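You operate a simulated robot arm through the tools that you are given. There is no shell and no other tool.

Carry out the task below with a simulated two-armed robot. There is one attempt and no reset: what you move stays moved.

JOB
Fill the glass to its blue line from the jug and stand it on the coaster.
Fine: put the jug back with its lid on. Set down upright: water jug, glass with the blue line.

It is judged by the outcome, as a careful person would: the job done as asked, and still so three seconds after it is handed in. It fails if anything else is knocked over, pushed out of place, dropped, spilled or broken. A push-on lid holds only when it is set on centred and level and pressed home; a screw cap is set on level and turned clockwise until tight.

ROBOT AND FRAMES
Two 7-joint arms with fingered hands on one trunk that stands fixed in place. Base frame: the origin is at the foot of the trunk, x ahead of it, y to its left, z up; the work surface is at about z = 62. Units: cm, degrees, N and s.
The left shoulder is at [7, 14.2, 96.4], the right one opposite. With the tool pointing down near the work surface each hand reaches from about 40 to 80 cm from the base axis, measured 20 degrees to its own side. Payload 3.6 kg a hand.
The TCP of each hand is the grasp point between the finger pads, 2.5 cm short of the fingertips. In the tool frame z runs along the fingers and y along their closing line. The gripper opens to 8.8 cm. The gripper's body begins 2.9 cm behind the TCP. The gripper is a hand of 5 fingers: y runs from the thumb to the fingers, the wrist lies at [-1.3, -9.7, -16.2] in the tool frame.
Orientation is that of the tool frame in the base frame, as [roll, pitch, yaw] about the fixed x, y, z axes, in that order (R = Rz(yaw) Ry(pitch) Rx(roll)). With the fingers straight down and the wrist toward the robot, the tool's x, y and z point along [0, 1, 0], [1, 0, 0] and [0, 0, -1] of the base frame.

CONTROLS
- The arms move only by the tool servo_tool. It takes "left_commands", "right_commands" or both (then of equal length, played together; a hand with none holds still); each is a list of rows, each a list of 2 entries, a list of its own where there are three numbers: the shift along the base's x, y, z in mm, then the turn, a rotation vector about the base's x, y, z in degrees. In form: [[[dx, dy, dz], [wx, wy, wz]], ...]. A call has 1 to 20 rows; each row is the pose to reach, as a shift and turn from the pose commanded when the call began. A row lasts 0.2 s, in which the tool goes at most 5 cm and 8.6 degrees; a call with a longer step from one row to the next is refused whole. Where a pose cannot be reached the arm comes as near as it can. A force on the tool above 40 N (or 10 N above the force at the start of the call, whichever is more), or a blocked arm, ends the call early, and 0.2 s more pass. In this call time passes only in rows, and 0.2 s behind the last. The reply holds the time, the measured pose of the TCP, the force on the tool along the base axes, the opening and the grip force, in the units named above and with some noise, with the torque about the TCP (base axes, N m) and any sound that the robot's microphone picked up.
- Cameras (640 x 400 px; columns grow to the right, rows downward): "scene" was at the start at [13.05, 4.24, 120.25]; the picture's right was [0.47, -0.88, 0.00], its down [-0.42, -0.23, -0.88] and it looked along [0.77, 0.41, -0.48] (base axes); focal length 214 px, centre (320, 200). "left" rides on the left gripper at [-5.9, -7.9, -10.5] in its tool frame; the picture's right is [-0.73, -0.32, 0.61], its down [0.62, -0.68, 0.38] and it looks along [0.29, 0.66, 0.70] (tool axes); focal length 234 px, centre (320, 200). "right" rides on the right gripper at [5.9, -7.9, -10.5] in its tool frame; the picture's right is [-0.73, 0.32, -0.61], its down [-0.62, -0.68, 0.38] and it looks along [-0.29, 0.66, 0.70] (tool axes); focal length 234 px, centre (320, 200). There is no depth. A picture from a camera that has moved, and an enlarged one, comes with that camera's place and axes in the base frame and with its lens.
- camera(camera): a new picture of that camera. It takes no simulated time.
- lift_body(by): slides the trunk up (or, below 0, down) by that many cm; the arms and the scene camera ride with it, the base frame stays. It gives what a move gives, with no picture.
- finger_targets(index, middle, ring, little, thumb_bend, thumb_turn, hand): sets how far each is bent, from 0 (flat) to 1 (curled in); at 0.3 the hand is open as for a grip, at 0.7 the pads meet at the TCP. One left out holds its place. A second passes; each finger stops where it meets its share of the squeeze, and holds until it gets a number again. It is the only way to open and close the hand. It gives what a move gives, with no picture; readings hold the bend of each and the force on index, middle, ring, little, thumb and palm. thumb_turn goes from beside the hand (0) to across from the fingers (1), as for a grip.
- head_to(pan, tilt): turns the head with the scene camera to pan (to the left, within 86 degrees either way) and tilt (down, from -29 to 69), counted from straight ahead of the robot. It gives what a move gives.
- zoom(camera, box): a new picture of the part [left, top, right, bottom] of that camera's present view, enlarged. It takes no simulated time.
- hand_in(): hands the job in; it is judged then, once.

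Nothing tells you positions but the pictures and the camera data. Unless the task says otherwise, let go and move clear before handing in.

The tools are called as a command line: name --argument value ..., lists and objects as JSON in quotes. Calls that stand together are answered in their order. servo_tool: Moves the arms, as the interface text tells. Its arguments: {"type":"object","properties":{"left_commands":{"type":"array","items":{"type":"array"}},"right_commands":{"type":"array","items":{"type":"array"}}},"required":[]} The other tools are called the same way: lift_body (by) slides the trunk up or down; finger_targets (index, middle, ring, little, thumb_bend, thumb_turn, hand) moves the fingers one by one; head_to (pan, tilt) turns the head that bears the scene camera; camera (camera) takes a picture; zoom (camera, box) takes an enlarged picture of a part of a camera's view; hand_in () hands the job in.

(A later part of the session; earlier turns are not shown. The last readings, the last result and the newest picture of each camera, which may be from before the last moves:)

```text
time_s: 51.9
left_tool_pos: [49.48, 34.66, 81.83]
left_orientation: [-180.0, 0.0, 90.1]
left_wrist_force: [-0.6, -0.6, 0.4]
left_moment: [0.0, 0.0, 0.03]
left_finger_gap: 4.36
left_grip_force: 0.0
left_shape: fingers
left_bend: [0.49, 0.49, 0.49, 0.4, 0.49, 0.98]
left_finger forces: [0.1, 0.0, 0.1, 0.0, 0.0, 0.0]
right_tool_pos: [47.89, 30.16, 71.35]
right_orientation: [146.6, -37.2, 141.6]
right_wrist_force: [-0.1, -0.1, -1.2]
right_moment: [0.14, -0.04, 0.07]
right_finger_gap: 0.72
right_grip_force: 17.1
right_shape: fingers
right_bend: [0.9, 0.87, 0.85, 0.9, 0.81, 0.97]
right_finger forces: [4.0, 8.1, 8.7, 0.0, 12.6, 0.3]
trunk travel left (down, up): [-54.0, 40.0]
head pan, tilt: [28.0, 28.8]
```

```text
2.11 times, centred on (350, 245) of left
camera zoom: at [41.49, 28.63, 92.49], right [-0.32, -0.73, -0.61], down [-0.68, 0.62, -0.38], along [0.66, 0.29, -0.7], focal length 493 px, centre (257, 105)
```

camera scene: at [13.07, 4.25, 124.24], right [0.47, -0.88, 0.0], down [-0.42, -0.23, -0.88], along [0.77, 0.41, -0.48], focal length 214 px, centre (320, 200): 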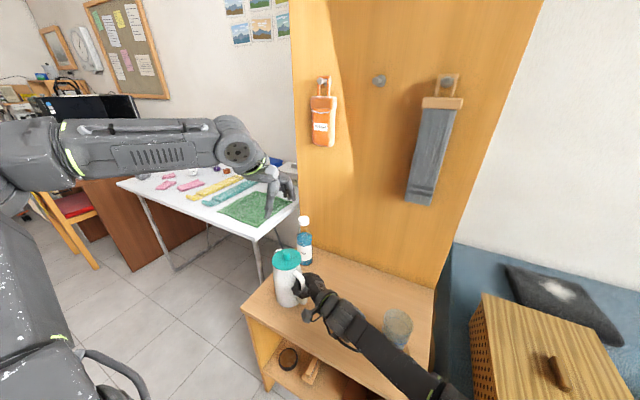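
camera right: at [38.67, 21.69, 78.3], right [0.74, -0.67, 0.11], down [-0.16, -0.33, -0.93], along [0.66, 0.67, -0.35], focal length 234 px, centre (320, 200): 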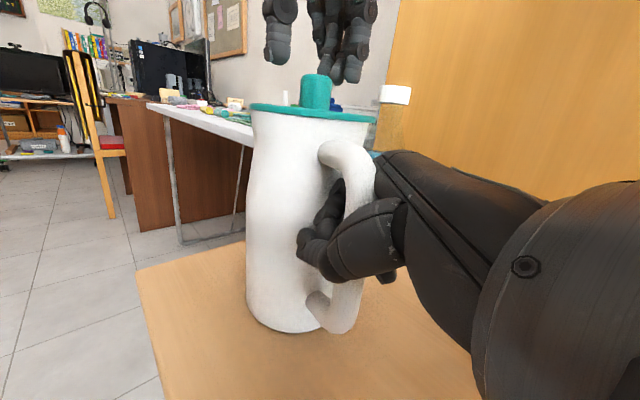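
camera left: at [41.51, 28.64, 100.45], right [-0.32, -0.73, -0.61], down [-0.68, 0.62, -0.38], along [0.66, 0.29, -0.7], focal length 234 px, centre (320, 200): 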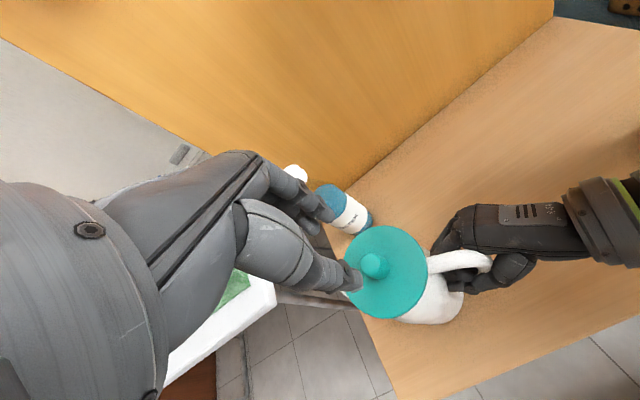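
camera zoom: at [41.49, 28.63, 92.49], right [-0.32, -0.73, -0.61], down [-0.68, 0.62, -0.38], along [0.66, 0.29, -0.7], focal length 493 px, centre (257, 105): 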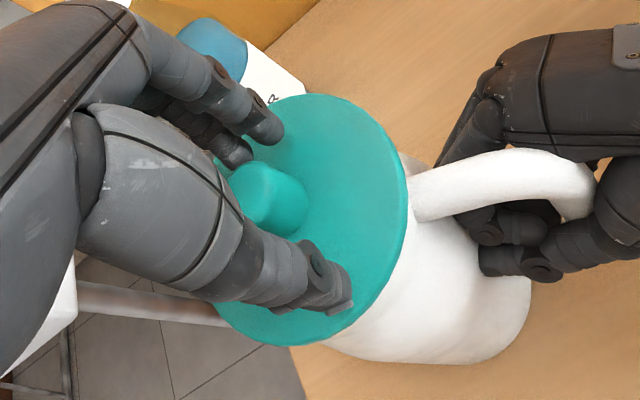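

The thumb and the index–middle pair straddle the knob well, with the tips about 0.7 cm above the lid. I'll lower 5 mm and pinch.

servo_tool --left_commands '[[[0, 1, -3], [0, 0, 0]], [[0, 2, -5], [0, 0, 0]]]'

finger_targets --hand "left" --index 0.58 --middle 0.58 --ring 0.5 --little 0.4 --thumb_bend 0.58

zoom --camera "right" --box '[220, 20, 420, 160]'

```text
time_s: 52.5
left_tool_pos: [49.56, 34.79, 81.45]
left_orientation: [-179.9, 0.0, 90.1]
left_wrist_force: [-0.2, -0.3, 0.9]
left_moment: [-0.04, 0.03, -0.01]
left_finger_gap: 4.34
left_grip_force: 0.3
left_shape: fingers
left_bend: [0.49, 0.49, 0.49, 0.4, 0.49, 0.98]
left_finger forces: [0.0, 0.1, 0.0, 0.0, 0.0, 0.0]
right_tool_pos: [47.79, 30.05, 71.26]
right_orientation: [146.4, -37.1, 141.7]
right_wrist_force: [-0.8, 0.6, -1.4]
right_moment: [0.14, -0.03, 0.09]
right_finger_gap: 0.67
right_grip_force: 16.8
right_shape: fingers
right_bend: [0.9, 0.87, 0.85, 0.9, 0.81, 0.97]
right_finger forces: [3.9, 8.0, 8.6, 0.0, 12.5, 0.3]
trunk travel left (down, up): [-54.0, 40.0]
head pan, tilt: [28.0, 28.8]
```

```text
time_s: 53.5
left_tool_pos: [49.58, 34.74, 81.33]
left_orientation: [180.0, 0.0, 90.0]
left_wrist_force: [0.0, -0.4, 0.0]
left_moment: [0.04, -0.02, 0.0]
left_finger_gap: 2.66
left_grip_force: 0.0
left_shape: fingers
left_bend: [0.57, 0.57, 0.5, 0.4, 0.57, 0.98]
left_finger forces: [0.0, 0.1, 0.0, 0.0, 0.1, 0.1]
right_tool_pos: [47.75, 30.1, 71.33]
right_orientation: [146.5, -37.1, 141.6]
right_wrist_force: [-1.0, 1.0, -1.4]
right_moment: [0.18, -0.04, 0.03]
right_finger_gap: 0.72
right_grip_force: 16.6
right_shape: fingers
right_bend: [0.9, 0.87, 0.85, 0.9, 0.81, 0.97]
right_finger forces: [4.0, 8.0, 8.6, 0.0, 12.6, 0.4]
trunk travel left (down, up): [-54.0, 40.0]
head pan, tilt: [28.0, 28.8]
```

```text
2.86 times, centred on (320, 90) of right
camera zoom: at [38.67, 21.69, 78.3], right [0.74, -0.67, 0.11], down [-0.16, -0.33, -0.93], along [0.66, 0.67, -0.35], focal length 669 px, centre (320, 514)
```

zoom: 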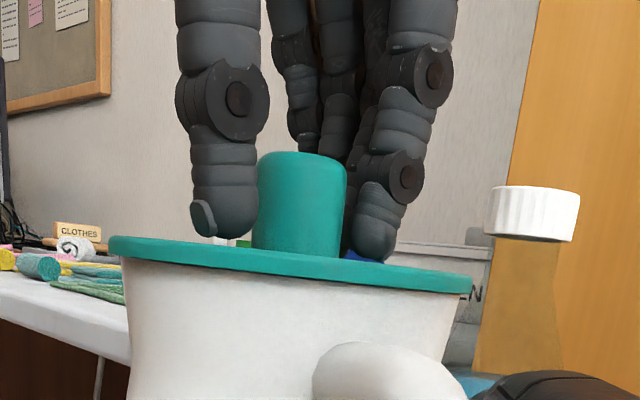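

finger_targets --hand "left" --index 0.72 --middle 0.72 --ring 0.5 --little 0.4 --thumb_bend 0.72

zoom --camera "right" --box '[220, 20, 420, 160]'

zoom --camera "left" --box '[240, 150, 460, 340]'

```text
time_s: 54.5
left_tool_pos: [49.56, 34.8, 81.39]
left_orientation: [-179.9, 0.0, 90.0]
left_wrist_force: [3.7, 0.9, 2.0]
left_moment: [0.06, -0.12, -0.02]
left_finger_gap: 0.53
left_grip_force: 7.8
left_shape: fingers
left_bend: [0.71, 0.64, 0.5, 0.4, 0.66, 0.97]
left_finger forces: [3.6, 7.5, 0.6, 0.1, 4.4, 0.0]
right_tool_pos: [47.83, 30.13, 71.36]
right_orientation: [146.5, -37.1, 141.7]
right_wrist_force: [-4.7, 0.0, -1.1]
right_moment: [0.22, -0.12, 0.17]
right_finger_gap: 0.75
right_grip_force: 19.3
right_shape: fingers
right_bend: [0.9, 0.87, 0.85, 0.9, 0.81, 0.97]
right_finger forces: [1.1, 8.3, 10.4, 0.0, 18.7, 0.0]
trunk travel left (down, up): [-54.0, 40.0]
head pan, tilt: [28.0, 28.8]
```

```text
2.86 times, centred on (320, 90) of right
camera zoom: at [38.65, 21.69, 78.32], right [0.74, -0.67, 0.11], down [-0.16, -0.33, -0.93], along [0.66, 0.67, -0.35], focal length 669 px, centre (320, 514)
```

zoom: 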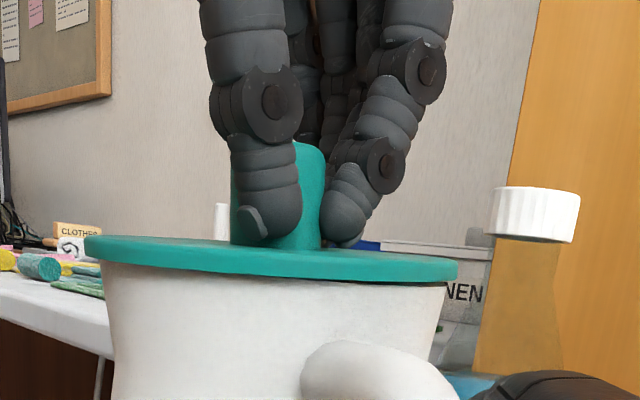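

```text
2.11 times, centred on (350, 245) of left
camera zoom: at [41.48, 28.84, 92.01], right [-0.32, -0.73, -0.61], down [-0.68, 0.62, -0.38], along [0.66, 0.29, -0.7], focal length 493 px, centre (257, 105)
```

zoom: 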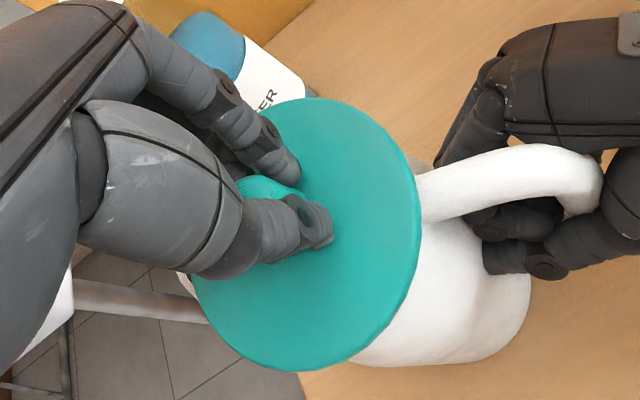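

The knob sits a bit toward +y and +x of my pinch line. I'll reopen, shift the hand, and pinch again.

finger_targets --hand "left" --index 0.5 --middle 0.5 --ring 0.45 --little 0.4 --thumb_bend 0.5

servo_tool --left_commands '[[[2, 4, 0], [0, 0, 0]], [[4, 9, 0], [0, 0, 0]]]'

zoom --camera "right" --box '[220, 20, 420, 160]'

zoom --camera "left" --box '[240, 150, 460, 340]'

zoom --camera "scene" --box '[265, 200, 325, 290]'

```text
time_s: 55.5
left_tool_pos: [49.48, 34.75, 81.46]
left_orientation: [179.9, 0.0, 90.1]
left_wrist_force: [0.6, 0.5, -0.3]
left_moment: [0.0, -0.01, 0.0]
left_finger_gap: 4.12
left_grip_force: 0.0
left_shape: fingers
left_bend: [0.5, 0.5, 0.45, 0.4, 0.5, 0.97]
left_finger forces: [0.0, 0.0, 0.1, 0.1, 0.0, 0.0]
right_tool_pos: [47.86, 30.0, 71.24]
right_orientation: [146.4, -37.2, 141.7]
right_wrist_force: [-0.2, 0.2, -2.0]
right_moment: [0.23, -0.02, -0.01]
right_finger_gap: 0.78
right_grip_force: 16.0
right_shape: fingers
right_bend: [0.9, 0.87, 0.85, 0.9, 0.81, 0.97]
right_finger forces: [4.3, 7.7, 8.2, 0.0, 11.9, 0.1]
trunk travel left (down, up): [-54.0, 40.0]
head pan, tilt: [28.0, 28.8]
```

```text
time_s: 56.1
left_tool_pos: [49.86, 35.81, 81.36]
left_orientation: [-179.9, -0.1, 90.0]
left_wrist_force: [0.9, 0.2, -0.1]
left_moment: [0.01, 0.01, -0.02]
left_finger_gap: 4.09
left_grip_force: 0.0
left_shape: fingers
left_bend: [0.5, 0.5, 0.45, 0.4, 0.5, 0.97]
left_finger forces: [0.0, 0.0, 0.0, 0.0, 0.0, 0.0]
right_tool_pos: [47.91, 30.23, 71.3]
right_orientation: [146.5, -37.1, 141.7]
right_wrist_force: [-0.3, 1.2, -1.7]
right_moment: [0.21, -0.06, -0.04]
right_finger_gap: 0.73
right_grip_force: 16.1
right_shape: fingers
right_bend: [0.9, 0.87, 0.85, 0.9, 0.81, 0.97]
right_finger forces: [4.3, 7.6, 8.2, 0.1, 12.0, 0.1]
trunk travel left (down, up): [-54.0, 40.0]
head pan, tilt: [28.0, 28.8]
```

```text
2.86 times, centred on (320, 90) of right
camera zoom: at [38.67, 21.69, 78.31], right [0.74, -0.67, 0.11], down [-0.16, -0.33, -0.93], along [0.66, 0.67, -0.35], focal length 669 px, centre (320, 514)
```

zoom: 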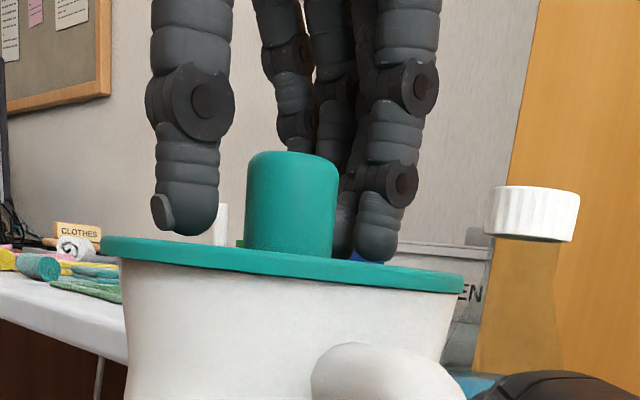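

```text
2.11 times, centred on (350, 245) of left
camera zoom: at [41.87, 29.8, 91.99], right [-0.32, -0.73, -0.61], down [-0.68, 0.62, -0.38], along [0.66, 0.29, -0.7], focal length 493 px, centre (257, 105)
```

zoom: 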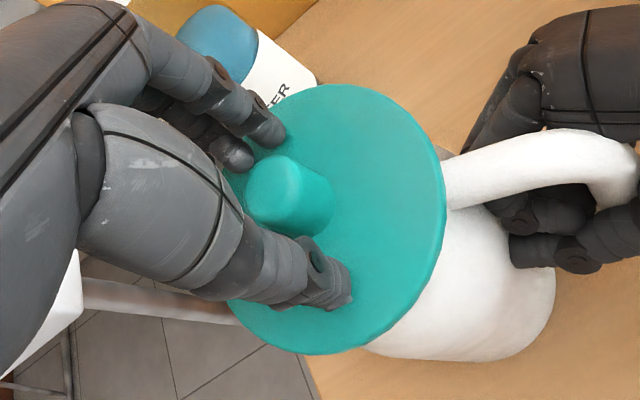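

```text
4.44 times, centred on (295, 245) of scene
camera zoom: at [13.07, 4.25, 124.24], right [0.47, -0.88, 0.0], down [-0.42, -0.23, -0.88], along [0.77, 0.41, -0.48], focal length 953 px, centre (431, 0)
```

zoom: 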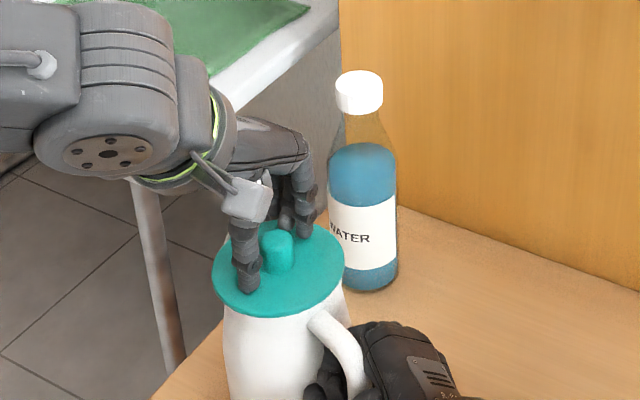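

finger_targets --hand "left" --index 0.6 --middle 0.6 --thumb_bend 0.6

zoom --camera "right" --box '[220, 20, 420, 160]'

zoom --camera "left" --box '[240, 150, 460, 340]'

```text
time_s: 57.1
left_tool_pos: [49.89, 35.87, 81.38]
left_orientation: [-180.0, -0.1, 90.0]
left_wrist_force: [-0.8, 0.7, -0.7]
left_moment: [-0.03, 0.01, 0.02]
left_finger_gap: 2.02
left_grip_force: 0.2
left_shape: fingers
left_bend: [0.6, 0.6, 0.45, 0.4, 0.6, 0.97]
left_finger forces: [0.0, 0.0, 0.1, 0.1, 0.0, 0.1]
right_tool_pos: [47.86, 30.13, 71.3]
right_orientation: [146.5, -37.2, 141.7]
right_wrist_force: [-1.0, -0.4, -1.1]
right_moment: [0.19, -0.01, -0.04]
right_finger_gap: 0.74
right_grip_force: 16.3
right_shape: fingers
right_bend: [0.9, 0.87, 0.85, 0.9, 0.81, 0.97]
right_finger forces: [4.4, 7.6, 8.2, 0.0, 12.1, 0.2]
trunk travel left (down, up): [-54.0, 40.0]
head pan, tilt: [28.0, 28.8]
```

```text
2.86 times, centred on (320, 90) of right
camera zoom: at [38.68, 21.69, 78.3], right [0.74, -0.67, 0.11], down [-0.16, -0.33, -0.93], along [0.66, 0.67, -0.35], focal length 669 px, centre (320, 514)
```

zoom: 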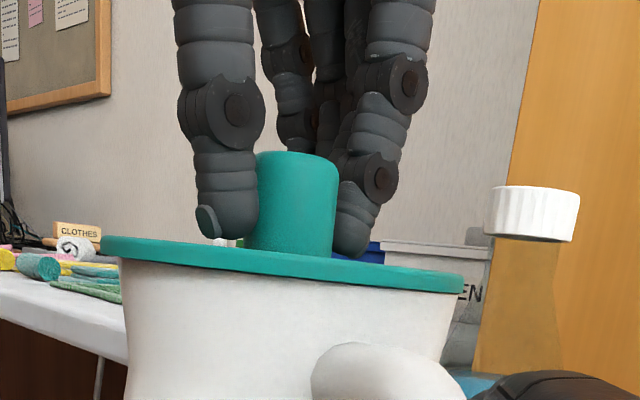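

```text
2.11 times, centred on (350, 245) of left
camera zoom: at [41.87, 29.79, 91.99], right [-0.32, -0.73, -0.61], down [-0.68, 0.62, -0.38], along [0.66, 0.29, -0.7], focal length 493 px, centre (257, 105)
```

zoom: 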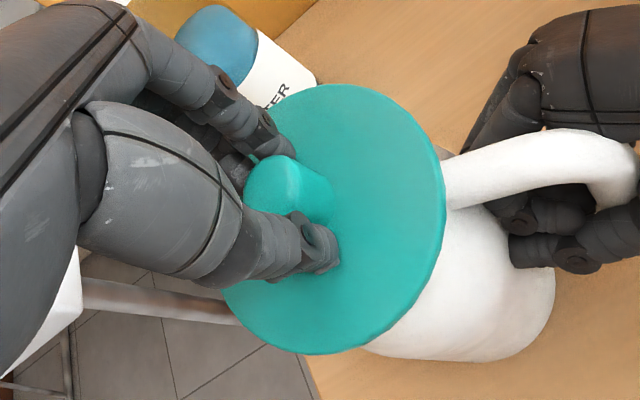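

The knob now lies on the line between thumb and index finger. I'll close.

finger_targets --hand "left" --index 0.68 --middle 0.68 --thumb_bend 0.68

zoom --camera "right" --box '[220, 20, 420, 160]'

zoom --camera "left" --box '[240, 150, 460, 340]'

```text
time_s: 58.1
left_tool_pos: [49.82, 35.77, 81.41]
left_orientation: [180.0, 0.0, 89.9]
left_wrist_force: [-0.1, -0.2, 1.0]
left_moment: [0.0, -0.01, -0.02]
left_finger_gap: 1.45
left_grip_force: 3.8
left_shape: fingers
left_bend: [0.62, 0.67, 0.45, 0.4, 0.63, 0.97]
left_finger forces: [3.2, 0.5, 0.1, 0.0, 3.5, 0.0]
right_tool_pos: [47.8, 30.1, 71.29]
right_orientation: [146.6, -37.2, 141.6]
right_wrist_force: [0.5, 0.1, -1.2]
right_moment: [0.19, -0.04, -0.03]
right_finger_gap: 0.74
right_grip_force: 16.5
right_shape: fingers
right_bend: [0.9, 0.87, 0.85, 0.9, 0.81, 0.97]
right_finger forces: [4.4, 7.8, 8.3, 0.1, 12.1, 0.2]
trunk travel left (down, up): [-54.0, 40.0]
head pan, tilt: [28.0, 28.8]
```

```text
2.86 times, centred on (320, 90) of right
camera zoom: at [38.68, 21.69, 78.3], right [0.74, -0.67, 0.11], down [-0.16, -0.33, -0.93], along [0.66, 0.67, -0.35], focal length 669 px, centre (320, 514)
```

zoom: 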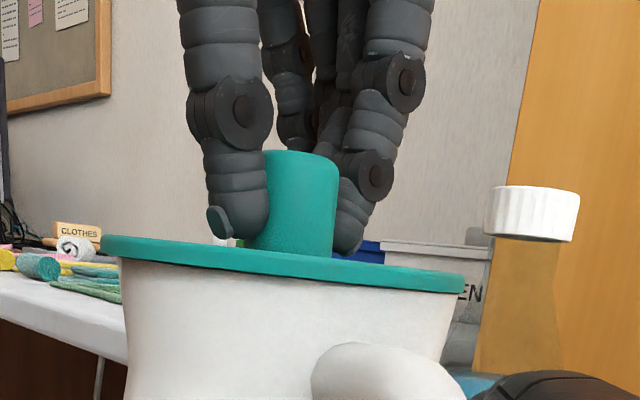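

```text
2.11 times, centred on (350, 245) of left
camera zoom: at [41.87, 29.79, 91.99], right [-0.32, -0.73, -0.61], down [-0.68, 0.62, -0.38], along [0.66, 0.29, -0.7], focal length 493 px, centre (257, 105)
```

zoom: 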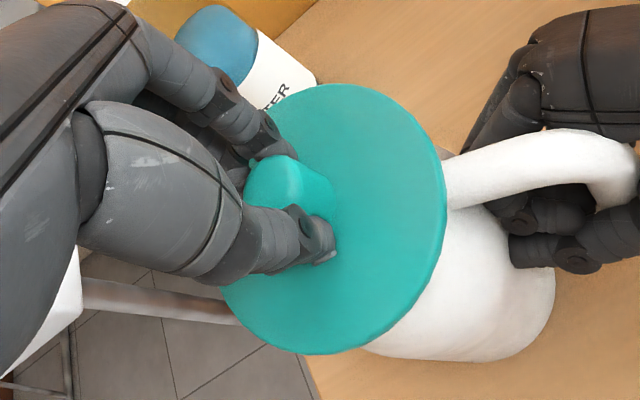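

The pinch is balanced between index and thumb. I'll squeeze firmer, then try lifting the lid slightly.

finger_targets --hand "left" --index 0.8 --middle 0.75 --thumb_bend 0.8

zoom --camera "right" --box '[220, 20, 420, 160]'

zoom --camera "left" --box '[240, 150, 460, 340]'

```text
time_s: 59.1
left_tool_pos: [49.89, 35.72, 81.34]
left_orientation: [-179.9, 0.0, 90.0]
left_wrist_force: [-0.3, -0.7, 0.0]
left_moment: [0.0, 0.03, -0.03]
left_finger_gap: 1.3
left_grip_force: 14.1
left_shape: fingers
left_bend: [0.72, 0.74, 0.45, 0.4, 0.66, 0.96]
left_finger forces: [12.0, 2.0, 0.0, 0.1, 14.0, 0.0]
right_tool_pos: [47.81, 30.08, 71.33]
right_orientation: [146.3, -37.2, 141.8]
right_wrist_force: [-0.6, -0.3, -1.3]
right_moment: [0.23, -0.04, 0.0]
right_finger_gap: 0.74
right_grip_force: 15.8
right_shape: fingers
right_bend: [0.9, 0.87, 0.85, 0.9, 0.81, 0.97]
right_finger forces: [4.5, 7.8, 8.2, 0.0, 12.0, 0.2]
trunk travel left (down, up): [-54.0, 40.0]
head pan, tilt: [28.0, 28.8]
```

```text
2.86 times, centred on (320, 90) of right
camera zoom: at [38.68, 21.69, 78.3], right [0.74, -0.67, 0.11], down [-0.16, -0.33, -0.93], along [0.66, 0.67, -0.35], focal length 669 px, centre (320, 514)
```

zoom: 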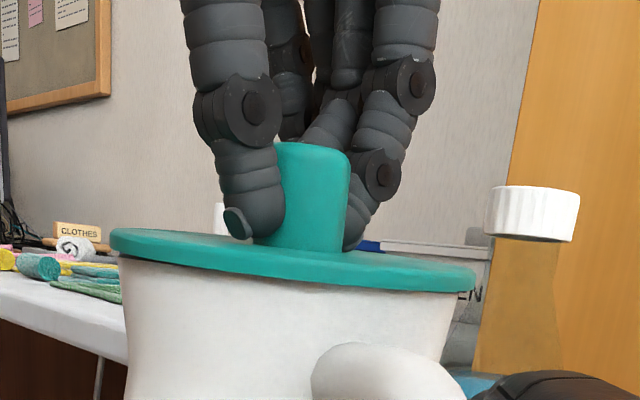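

```text
2.11 times, centred on (350, 245) of left
camera zoom: at [41.87, 29.79, 91.98], right [-0.32, -0.73, -0.61], down [-0.68, 0.62, -0.38], along [0.66, 0.29, -0.7], focal length 493 px, centre (257, 105)
```

zoom: 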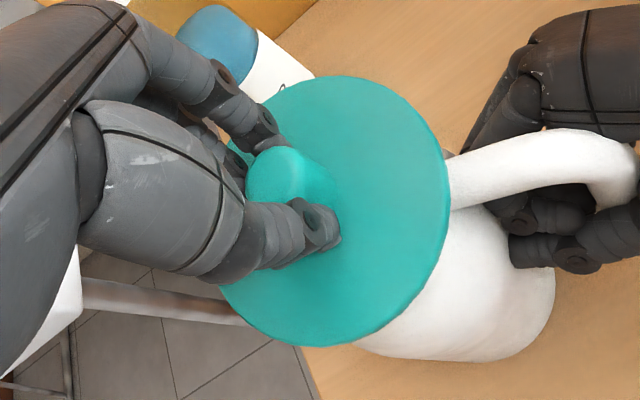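

The lid is firmly pinched and loose on the jug. I'll lift it slowly.

servo_tool --left_commands '[[[0, 0, 5], [0, 0, 0]], [[0, 0, 12], [0, 0, 0]], [[0, 0, 20], [0, 0, 0]], [[0, 0, 30], [0, 0, 0]]]'

camera --camera "right"

zoom --camera "scene" --box '[250, 190, 340, 310]'

camera --camera "left"

```text
time_s: 60.1
left_tool_pos: [49.99, 35.69, 84.4]
left_orientation: [179.9, 0.0, 90.0]
left_wrist_force: [-0.3, 0.2, 0.0]
left_moment: [0.02, -0.02, 0.0]
left_finger_gap: 1.26
left_grip_force: 14.4
left_shape: fingers
left_bend: [0.72, 0.74, 0.45, 0.4, 0.66, 0.96]
left_finger forces: [12.0, 1.9, 0.2, 0.1, 13.9, 0.0]
right_tool_pos: [47.9, 30.04, 71.33]
right_orientation: [146.6, -37.1, 141.5]
right_wrist_force: [1.1, 0.3, -1.3]
right_moment: [0.18, -0.05, -0.01]
right_finger_gap: 0.77
right_grip_force: 16.5
right_shape: fingers
right_bend: [0.9, 0.87, 0.85, 0.9, 0.81, 0.97]
right_finger forces: [4.5, 7.8, 8.1, 0.0, 11.9, 0.2]
trunk travel left (down, up): [-54.0, 40.0]
head pan, tilt: [28.0, 28.8]
```

```text
taken
camera right: at [38.68, 21.69, 78.3], right [0.74, -0.67, 0.11], down [-0.16, -0.33, -0.93], along [0.66, 0.67, -0.35], focal length 234 px, centre (320, 200)
```

right: 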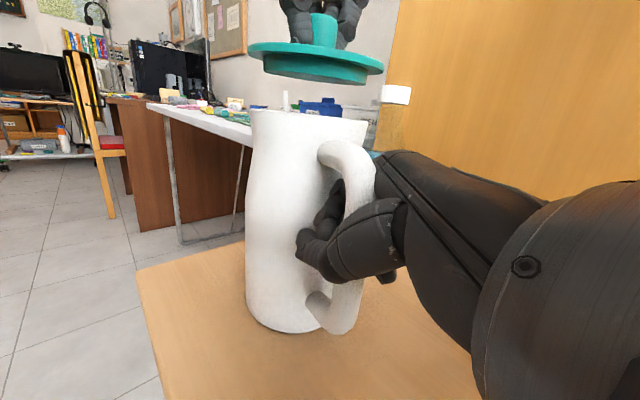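

```text
3.33 times, centred on (295, 250) of scene
camera zoom: at [13.07, 4.25, 124.24], right [0.47, -0.88, 0.0], down [-0.42, -0.23, -0.88], along [0.77, 0.41, -0.48], focal length 715 px, centre (403, 33)
```

zoom: 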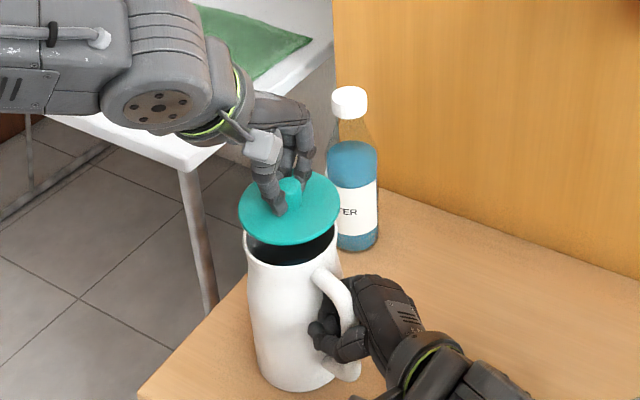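

```text
taken
camera left: at [41.93, 29.78, 94.97], right [-0.32, -0.73, -0.61], down [-0.68, 0.62, -0.38], along [0.66, 0.29, -0.7], focal length 234 px, centre (320, 200)
```

left: 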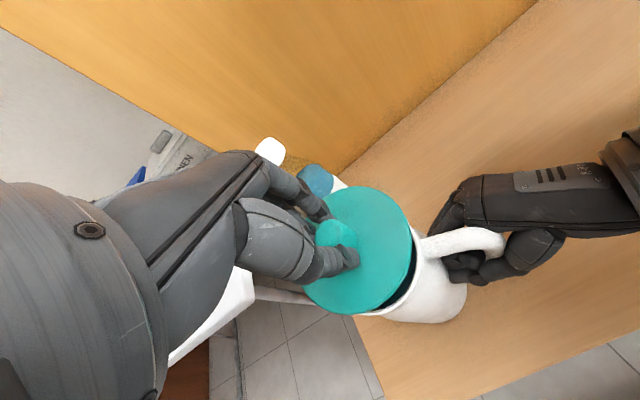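

The lid is off. I'll carry it up and away to the left and keep holding it.

servo_tool --left_commands '[[[0, 0, 25], [0, 0, 0]], [[0, 0, 50], [0, 0, 0]], [[-10, 10, 75], [0, 0, 0]], [[-35, 30, 100], [0, 0, 0]], [[-60, 50, 120], [0, 0, 0]], [[-85, 75, 140], [0, 0, 0]], [[-110, 100, 150], [0, 0, 0]], [[-130, 120, 160], [0, 0, 0]]]'

camera --camera "scene"

zoom --camera "scene" --box '[250, 220, 340, 320]'

camera --camera "left"

```text
time_s: 61.9
left_tool_pos: [36.64, 47.71, 100.71]
left_orientation: [179.9, 0.0, 89.9]
left_wrist_force: [0.6, 0.7, -0.5]
left_moment: [-0.02, 0.01, 0.01]
left_finger_gap: 1.26
left_grip_force: 14.6
left_shape: fingers
left_bend: [0.72, 0.75, 0.45, 0.4, 0.67, 0.96]
left_finger forces: [12.3, 1.3, 0.2, 0.0, 13.2, 0.0]
right_tool_pos: [47.67, 30.08, 71.45]
right_orientation: [146.5, -37.1, 141.6]
right_wrist_force: [-1.1, -1.4, -1.1]
right_moment: [0.16, -0.05, 0.01]
right_finger_gap: 0.78
right_grip_force: 17.0
right_shape: fingers
right_bend: [0.9, 0.87, 0.85, 0.9, 0.81, 0.97]
right_finger forces: [4.5, 7.7, 8.2, 0.0, 12.9, 0.2]
trunk travel left (down, up): [-54.0, 40.0]
head pan, tilt: [28.0, 28.8]
```

```text
taken
camera scene: at [13.02, 4.27, 124.25], right [0.47, -0.88, 0.0], down [-0.42, -0.23, -0.88], along [0.77, 0.41, -0.48], focal length 214 px, centre (320, 200)
```

scene: 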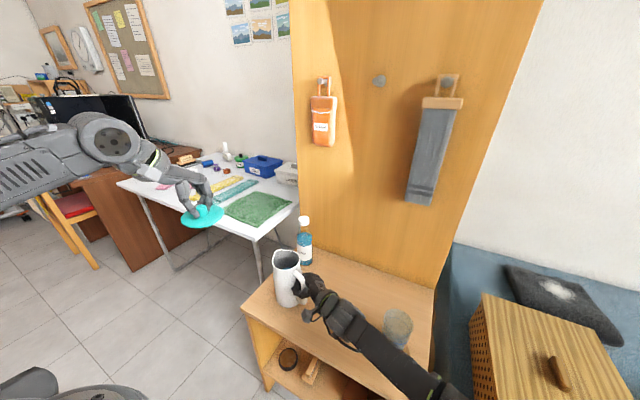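

```text
4.00 times, centred on (295, 270) of scene
camera zoom: at [13.02, 4.27, 124.25], right [0.47, -0.88, 0.0], down [-0.42, -0.23, -0.88], along [0.77, 0.41, -0.48], focal length 858 px, centre (420, -80)
```

zoom: 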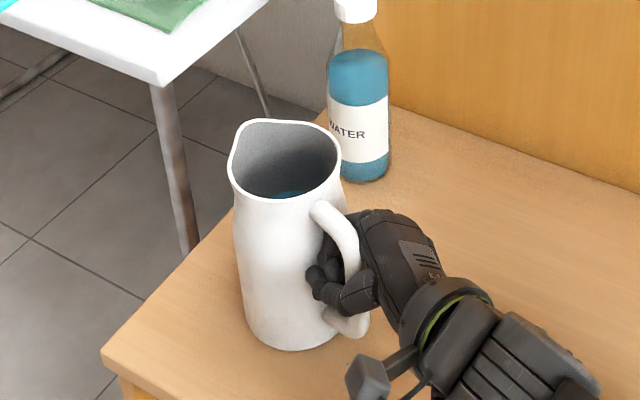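

```text
taken
camera left: at [28.65, 41.75, 111.23], right [-0.32, -0.73, -0.61], down [-0.68, 0.62, -0.38], along [0.66, 0.29, -0.7], focal length 234 px, centre (320, 200)
```

left: 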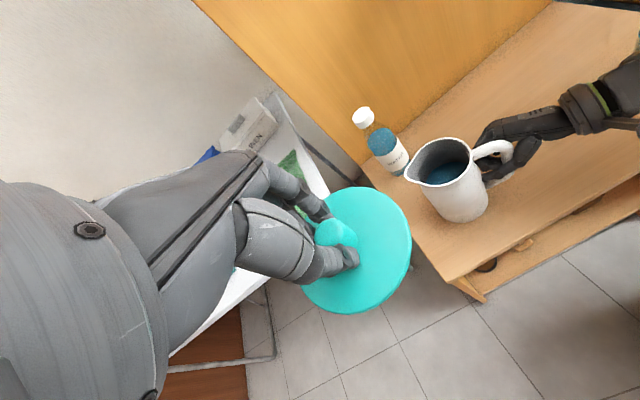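

With the lid off, the jug is a bit over half full and its spout points at about 78° (left, slightly away). I'll test the lift with the right hand: 2 cm, slowly.

servo_tool --right_commands '[[[0, 0, 3], [0, 0, 0]], [[0, 0, 6], [0, 0, 0]], [[0, 0, 10], [0, 0, 0]], [[0, 0, 15], [0, 0, 0]], [[0, 0, 20], [0, 0, 0]]]'

camera --camera "right"

zoom --camera "scene" --box '[250, 220, 340, 320]'

zoom --camera "left" --box '[380, 100, 560, 250]'

```text
time_s: 63.1
left_tool_pos: [36.76, 47.73, 100.65]
left_orientation: [-180.0, -0.1, 90.0]
left_wrist_force: [-0.4, 0.8, -0.1]
left_moment: [0.01, 0.01, -0.02]
left_finger_gap: 1.28
left_grip_force: 13.6
left_shape: fingers
left_bend: [0.72, 0.75, 0.45, 0.4, 0.67, 0.96]
left_finger forces: [12.3, 1.3, 0.1, 0.1, 13.3, 0.1]
right_tool_pos: [47.87, 30.18, 73.27]
right_orientation: [146.6, -37.1, 141.6]
right_wrist_force: [-0.1, 1.3, -4.2]
right_moment: [0.04, 0.06, 0.03]
right_finger_gap: 0.79
right_grip_force: 10.8
right_shape: fingers
right_bend: [0.9, 0.88, 0.86, 0.9, 0.81, 0.96]
right_finger forces: [1.9, 4.6, 5.4, 0.1, 9.2, 1.0]
trunk travel left (down, up): [-54.0, 40.0]
head pan, tilt: [28.0, 28.8]
```

```text
taken
camera right: at [38.72, 21.67, 80.27], right [0.74, -0.67, 0.11], down [-0.16, -0.33, -0.93], along [0.66, 0.67, -0.35], focal length 234 px, centre (320, 200)
```

right: 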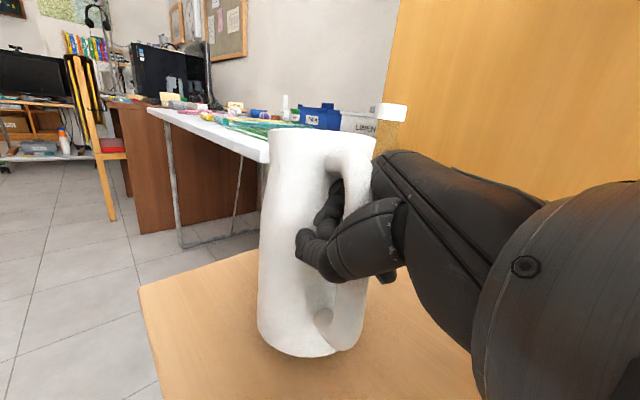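

```text
4.00 times, centred on (295, 270) of scene
camera zoom: at [13.1, 4.29, 124.24], right [0.47, -0.88, 0.0], down [-0.43, -0.23, -0.88], along [0.77, 0.41, -0.48], focal length 858 px, centre (420, -80)
```

zoom: 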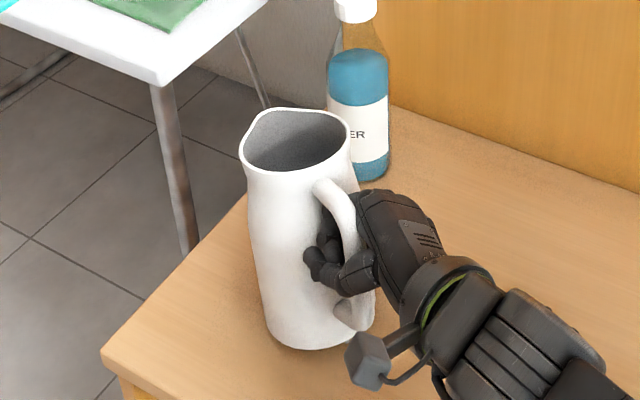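

```text
2.67 times, centred on (470, 175) of left
camera zoom: at [28.75, 41.75, 111.2], right [-0.32, -0.73, -0.61], down [-0.68, 0.62, -0.38], along [0.66, 0.29, -0.7], focal length 624 px, centre (-80, 267)
```

zoom: 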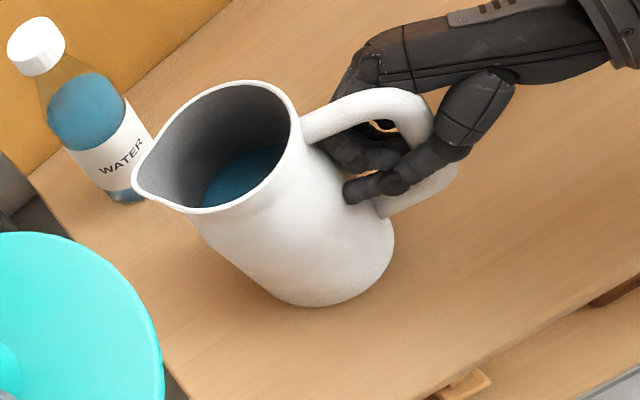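

The jug slipped in this slanted grip instead of lifting cleanly, so it won't do for pouring. I'll lower it back, release and re-grasp the handle with a level, better-aligned hand.

servo_tool --right_commands '[[[0, 0, -3], [0, 0, 0]], [[0, 0, -6], [0, 0, 0]], [[0, 0, -9], [0, 0, 0]]]'

camera --camera "right"

zoom --camera "scene" --box '[250, 220, 340, 320]'

```text
time_s: 63.9
left_tool_pos: [36.66, 47.51, 100.89]
left_orientation: [179.9, -0.1, 90.0]
left_wrist_force: [0.1, 0.8, -0.8]
left_moment: [-0.01, 0.01, 0.0]
left_finger_gap: 1.27
left_grip_force: 13.6
left_shape: fingers
left_bend: [0.72, 0.75, 0.45, 0.4, 0.67, 0.96]
left_finger forces: [12.3, 1.2, 0.3, 0.1, 13.3, 0.1]
right_tool_pos: [47.72, 29.96, 72.59]
right_orientation: [146.2, -37.2, 142.0]
right_wrist_force: [-1.8, -4.7, 9.7]
right_moment: [0.55, -0.38, -0.07]
right_finger_gap: 0.83
right_grip_force: 18.6
right_shape: fingers
right_bend: [0.9, 0.88, 0.86, 0.9, 0.81, 0.96]
right_finger forces: [15.8, 6.9, 8.5, 0.0, 6.1, 0.0]
trunk travel left (down, up): [-54.0, 40.0]
head pan, tilt: [28.0, 28.8]
```

```text
taken
camera right: at [38.58, 21.59, 79.5], right [0.74, -0.67, 0.11], down [-0.16, -0.32, -0.93], along [0.66, 0.67, -0.35], focal length 234 px, centre (320, 200)
```

right: 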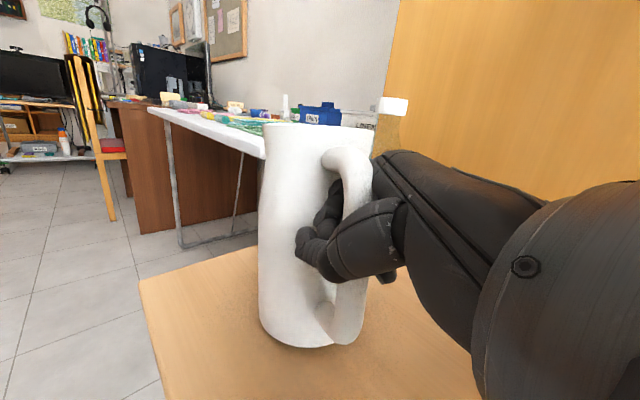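

```text
4.00 times, centred on (295, 270) of scene
camera zoom: at [12.9, 4.09, 124.28], right [0.47, -0.88, 0.0], down [-0.42, -0.23, -0.88], along [0.77, 0.41, -0.48], focal length 858 px, centre (420, -80)
```

zoom: 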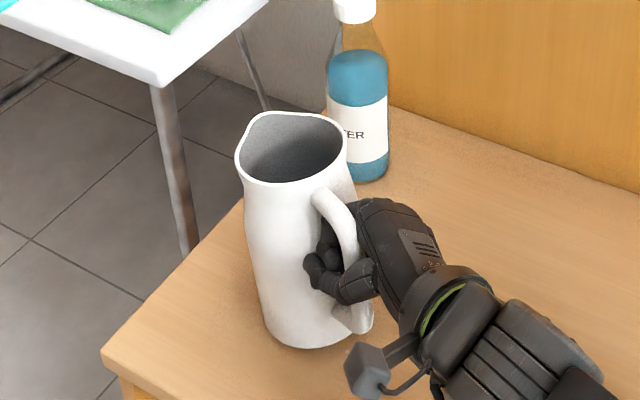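

The jug is back on the table. I'll ease the pressure and open the fingers in steps.

servo_tool --right_commands '[[[0, 0, 2], [0, 0, 0]]]'

finger_targets --hand "right" --index 0.8 --middle 0.8 --ring 0.8 --little 0.8 --thumb_bend 0.76

finger_targets --hand "right" --index 0.7 --middle 0.7 --ring 0.7 --little 0.7 --thumb_bend 0.65

zoom --camera "scene" --box '[250, 220, 340, 320]'

camera --camera "right"

```text
time_s: 64.3
left_tool_pos: [36.68, 47.59, 100.64]
left_orientation: [179.9, -0.1, 90.0]
left_wrist_force: [-0.2, 0.0, -0.2]
left_moment: [0.01, 0.01, 0.01]
left_finger_gap: 1.28
left_grip_force: 13.3
left_shape: fingers
left_bend: [0.72, 0.75, 0.45, 0.4, 0.67, 0.96]
left_finger forces: [12.3, 1.3, 0.2, 0.0, 13.3, 0.0]
right_tool_pos: [47.74, 30.06, 72.64]
right_orientation: [146.5, -37.1, 141.8]
right_wrist_force: [-0.8, -1.6, 4.0]
right_moment: [0.44, -0.27, -0.07]
right_finger_gap: 0.81
right_grip_force: 16.0
right_shape: fingers
right_bend: [0.9, 0.88, 0.86, 0.9, 0.81, 0.96]
right_finger forces: [11.4, 6.6, 8.0, 0.0, 5.4, 0.0]
trunk travel left (down, up): [-54.0, 40.0]
head pan, tilt: [28.0, 28.8]
```

```text
time_s: 65.3
left_tool_pos: [36.81, 47.67, 100.57]
left_orientation: [180.0, 0.0, 90.0]
left_wrist_force: [-0.2, 0.3, -0.4]
left_moment: [-0.02, 0.02, -0.03]
left_finger_gap: 1.28
left_grip_force: 13.1
left_shape: fingers
left_bend: [0.72, 0.75, 0.45, 0.4, 0.67, 0.96]
left_finger forces: [12.3, 1.3, 0.2, 0.0, 13.3, 0.0]
right_tool_pos: [47.81, 30.1, 72.54]
right_orientation: [146.5, -37.1, 141.7]
right_wrist_force: [0.7, -0.4, 0.0]
right_moment: [0.03, 0.07, -0.04]
right_finger_gap: 0.1
right_grip_force: 1.7
right_shape: fingers
right_bend: [0.81, 0.8, 0.8, 0.8, 0.67, 0.97]
right_finger forces: [2.2, 0.3, 0.1, 0.0, 1.1, 0.1]
trunk travel left (down, up): [-54.0, 40.0]
head pan, tilt: [28.0, 28.8]
```

```text
time_s: 66.3
left_tool_pos: [36.71, 47.57, 100.7]
left_orientation: [179.9, 0.1, 90.1]
left_wrist_force: [-0.6, 0.1, -0.4]
left_moment: [0.02, -0.02, 0.01]
left_finger_gap: 1.26
left_grip_force: 13.6
left_shape: fingers
left_bend: [0.72, 0.75, 0.45, 0.4, 0.67, 0.96]
left_finger forces: [12.3, 1.3, 0.3, 0.1, 13.4, 0.1]
right_tool_pos: [47.79, 30.16, 72.57]
right_orientation: [146.4, -37.1, 141.7]
right_wrist_force: [-0.1, -0.7, 0.2]
right_moment: [0.02, 0.05, 0.0]
right_finger_gap: 0.47
right_grip_force: 2.0
right_shape: fingers
right_bend: [0.7, 0.7, 0.7, 0.7, 0.64, 0.97]
right_finger forces: [1.9, 0.1, 0.1, 0.0, 1.3, 0.0]
trunk travel left (down, up): [-54.0, 40.0]
head pan, tilt: [28.0, 28.8]
```

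```text
4.00 times, centred on (295, 270) of scene
camera zoom: at [13.07, 4.26, 124.24], right [0.47, -0.88, 0.0], down [-0.42, -0.23, -0.88], along [0.77, 0.41, -0.48], focal length 858 px, centre (420, -80)
```

zoom: 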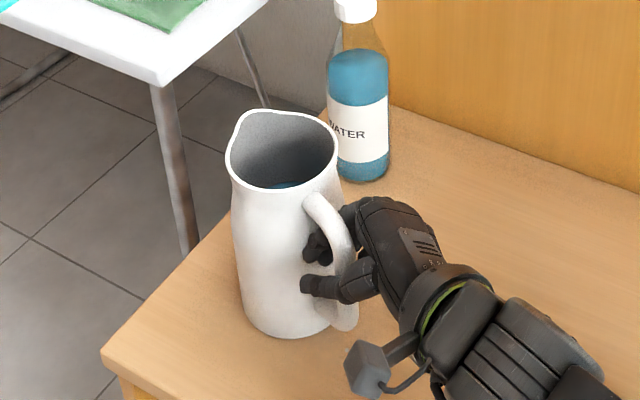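

```text
taken
camera right: at [38.67, 21.68, 79.58], right [0.74, -0.67, 0.11], down [-0.16, -0.33, -0.93], along [0.66, 0.67, -0.35], focal length 234 px, centre (320, 200)
```

right: 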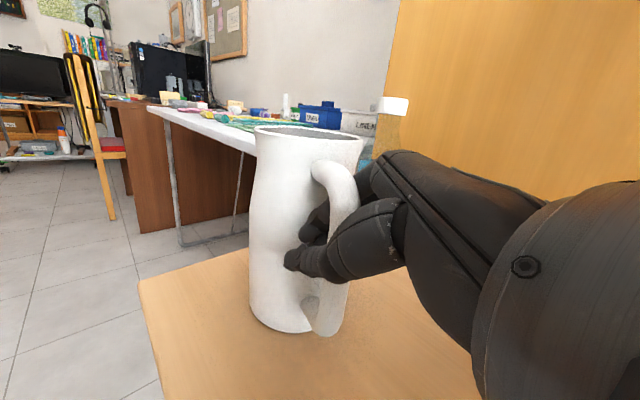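

The jug stands upright and free. I'll open fully and withdraw the hand along its pointing direction.

finger_targets --hand "right" --index 0.5 --middle 0.5 --ring 0.5 --little 0.5 --thumb_bend 0.48

finger_targets --hand "right" --index 0.28 --middle 0.28 --ring 0.28 --little 0.28 --thumb_bend 0.28

servo_tool --right_commands '[[[1, -10, 9], [0, 0, 0]], [[2, -25, 22], [0, 0, 0]], [[3, -45, 40], [0, 0, 0]], [[4, -65, 60], [0, 0, 0]], [[5, -85, 80], [0, 0, 0]]]'

camera --camera "right"

camera --camera "scene"

zoom --camera "left" --box '[380, 100, 560, 250]'

```text
time_s: 67.3
left_tool_pos: [36.71, 47.66, 100.68]
left_orientation: [-180.0, 0.0, 90.1]
left_wrist_force: [0.4, 0.1, -1.4]
left_moment: [0.0, 0.01, -0.01]
left_finger_gap: 1.29
left_grip_force: 13.8
left_shape: fingers
left_bend: [0.72, 0.75, 0.45, 0.4, 0.67, 0.96]
left_finger forces: [12.3, 1.4, 0.2, 0.1, 13.3, 0.0]
right_tool_pos: [47.81, 30.01, 72.61]
right_orientation: [146.6, -37.2, 141.7]
right_wrist_force: [0.3, -0.4, 0.0]
right_moment: [0.03, 0.05, 0.01]
right_finger_gap: 4.24
right_grip_force: 0.4
right_shape: fingers
right_bend: [0.51, 0.5, 0.5, 0.5, 0.48, 0.97]
right_finger forces: [0.6, 0.0, 0.0, 0.1, 0.1, 0.1]
trunk travel left (down, up): [-54.0, 40.0]
head pan, tilt: [28.0, 28.8]
```

```text
time_s: 68.3
left_tool_pos: [36.81, 47.61, 100.71]
left_orientation: [-180.0, 0.0, 89.9]
left_wrist_force: [0.2, -0.1, -0.5]
left_moment: [0.0, 0.0, -0.01]
left_finger_gap: 1.26
left_grip_force: 13.1
left_shape: fingers
left_bend: [0.72, 0.75, 0.45, 0.4, 0.67, 0.96]
left_finger forces: [12.3, 1.3, 0.2, 0.0, 13.4, 0.0]
right_tool_pos: [47.71, 30.1, 72.48]
right_orientation: [146.6, -37.1, 141.6]
right_wrist_force: [-0.6, -1.4, -0.3]
right_moment: [0.06, 0.02, -0.04]
right_finger_gap: 8.68
right_grip_force: 1.4
right_shape: fingers
right_bend: [0.29, 0.28, 0.28, 0.28, 0.28, 0.97]
right_finger forces: [1.8, 0.0, 0.0, 0.1, 0.0, 0.0]
trunk travel left (down, up): [-54.0, 40.0]
head pan, tilt: [28.0, 28.8]
```

```text
time_s: 69.5
left_tool_pos: [36.68, 47.58, 100.61]
left_orientation: [-180.0, -0.1, 90.0]
left_wrist_force: [0.1, 0.7, -0.1]
left_moment: [-0.01, -0.04, 0.03]
left_finger_gap: 1.28
left_grip_force: 13.8
left_shape: fingers
left_bend: [0.72, 0.75, 0.45, 0.4, 0.67, 0.96]
left_finger forces: [12.3, 1.3, 0.2, 0.1, 13.4, 0.0]
right_tool_pos: [48.42, 21.78, 80.59]
right_orientation: [146.5, -37.2, 141.7]
right_wrist_force: [0.7, 0.3, 0.4]
right_moment: [0.02, 0.03, 0.01]
right_finger_gap: 8.83
right_grip_force: 0.0
right_shape: fingers
right_bend: [0.28, 0.28, 0.28, 0.28, 0.28, 0.97]
right_finger forces: [0.1, 0.1, 0.0, 0.0, 0.0, 0.0]
trunk travel left (down, up): [-54.0, 40.0]
head pan, tilt: [28.0, 28.8]
```

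```text
taken
camera right: at [39.19, 13.3, 87.61], right [0.74, -0.67, 0.11], down [-0.16, -0.33, -0.93], along [0.66, 0.67, -0.35], focal length 234 px, centre (320, 200)
```

right: 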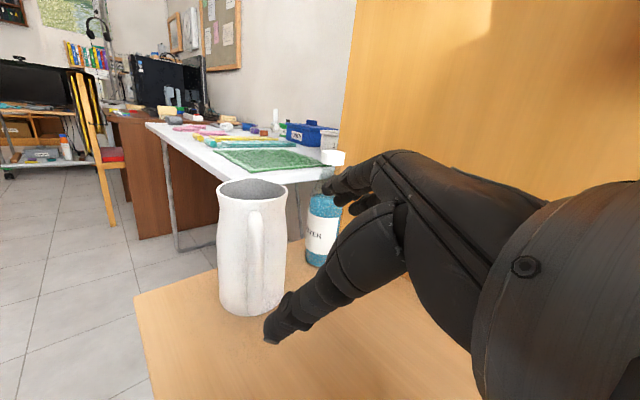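

```text
taken
camera scene: at [13.04, 4.19, 124.25], right [0.47, -0.88, 0.0], down [-0.42, -0.23, -0.88], along [0.77, 0.41, -0.48], focal length 214 px, centre (320, 200)
```

scene: 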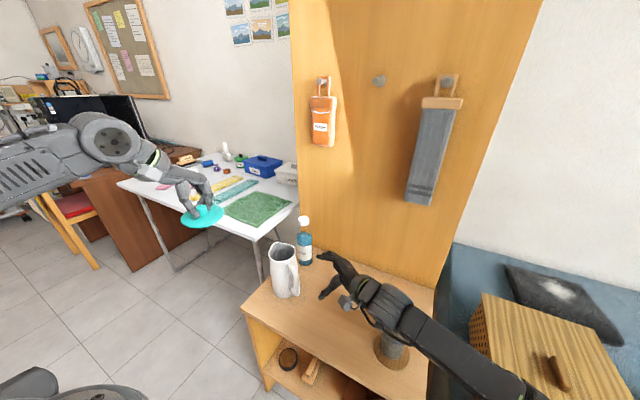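

```text
2.67 times, centred on (470, 175) of left
camera zoom: at [28.69, 41.66, 111.25], right [-0.32, -0.73, -0.61], down [-0.68, 0.62, -0.38], along [0.66, 0.29, -0.7], focal length 624 px, centre (-80, 267)
```

zoom: 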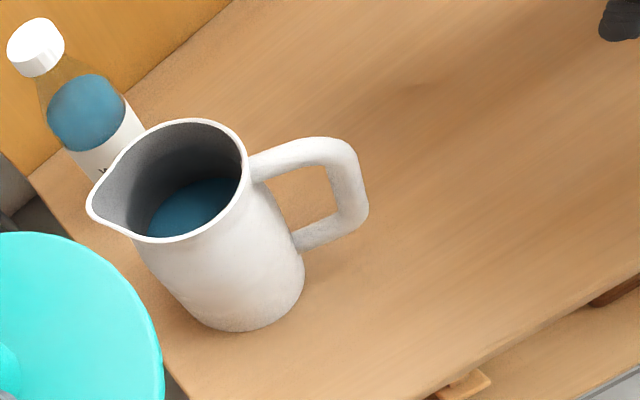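

The jug stands fine. I'll measure its exact pose and handle direction now.

zoom --camera "scene" --box '[250, 220, 340, 320]'

zoom --camera "right" --box '[180, 150, 340, 350]'

zoom --camera "scene" --box '[330, 270, 460, 390]'

```text
4.00 times, centred on (295, 270) of scene
camera zoom: at [13.04, 4.19, 124.25], right [0.47, -0.88, 0.0], down [-0.42, -0.23, -0.88], along [0.77, 0.41, -0.48], focal length 858 px, centre (420, -80)
```

zoom: 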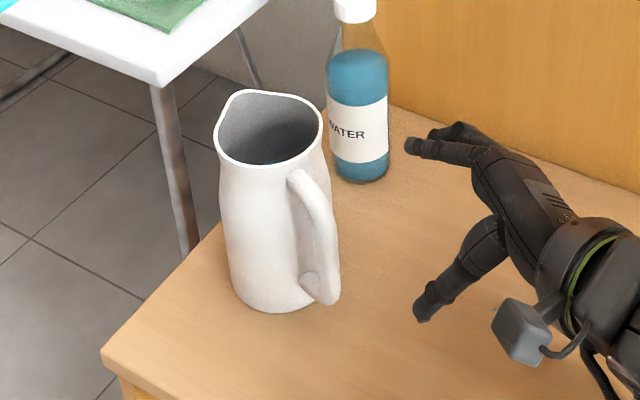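

```text
2.00 times, centred on (260, 250) of right
camera zoom: at [39.19, 13.3, 87.61], right [0.74, -0.67, 0.11], down [-0.16, -0.33, -0.93], along [0.66, 0.67, -0.35], focal length 468 px, centre (440, 100)
```

zoom: 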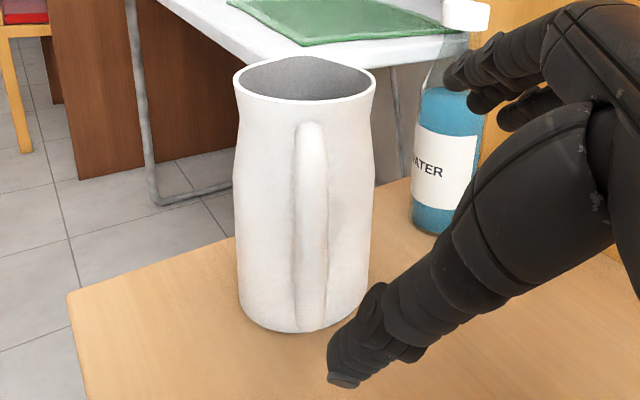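

```text
3.33 times, centred on (395, 330) of scene
camera zoom: at [13.04, 4.19, 124.25], right [0.47, -0.88, 0.0], down [-0.42, -0.23, -0.88], along [0.77, 0.41, -0.48], focal length 715 px, centre (70, -233)
```

zoom: 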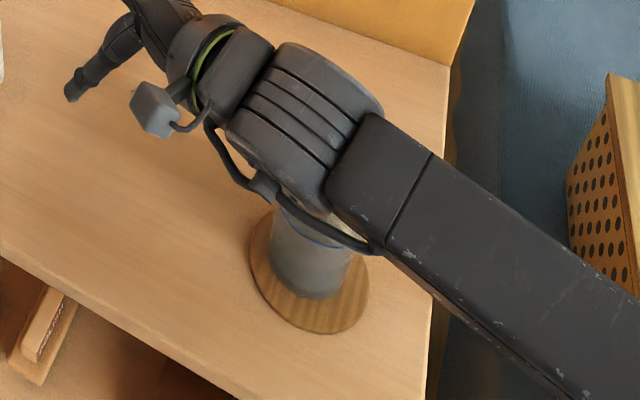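

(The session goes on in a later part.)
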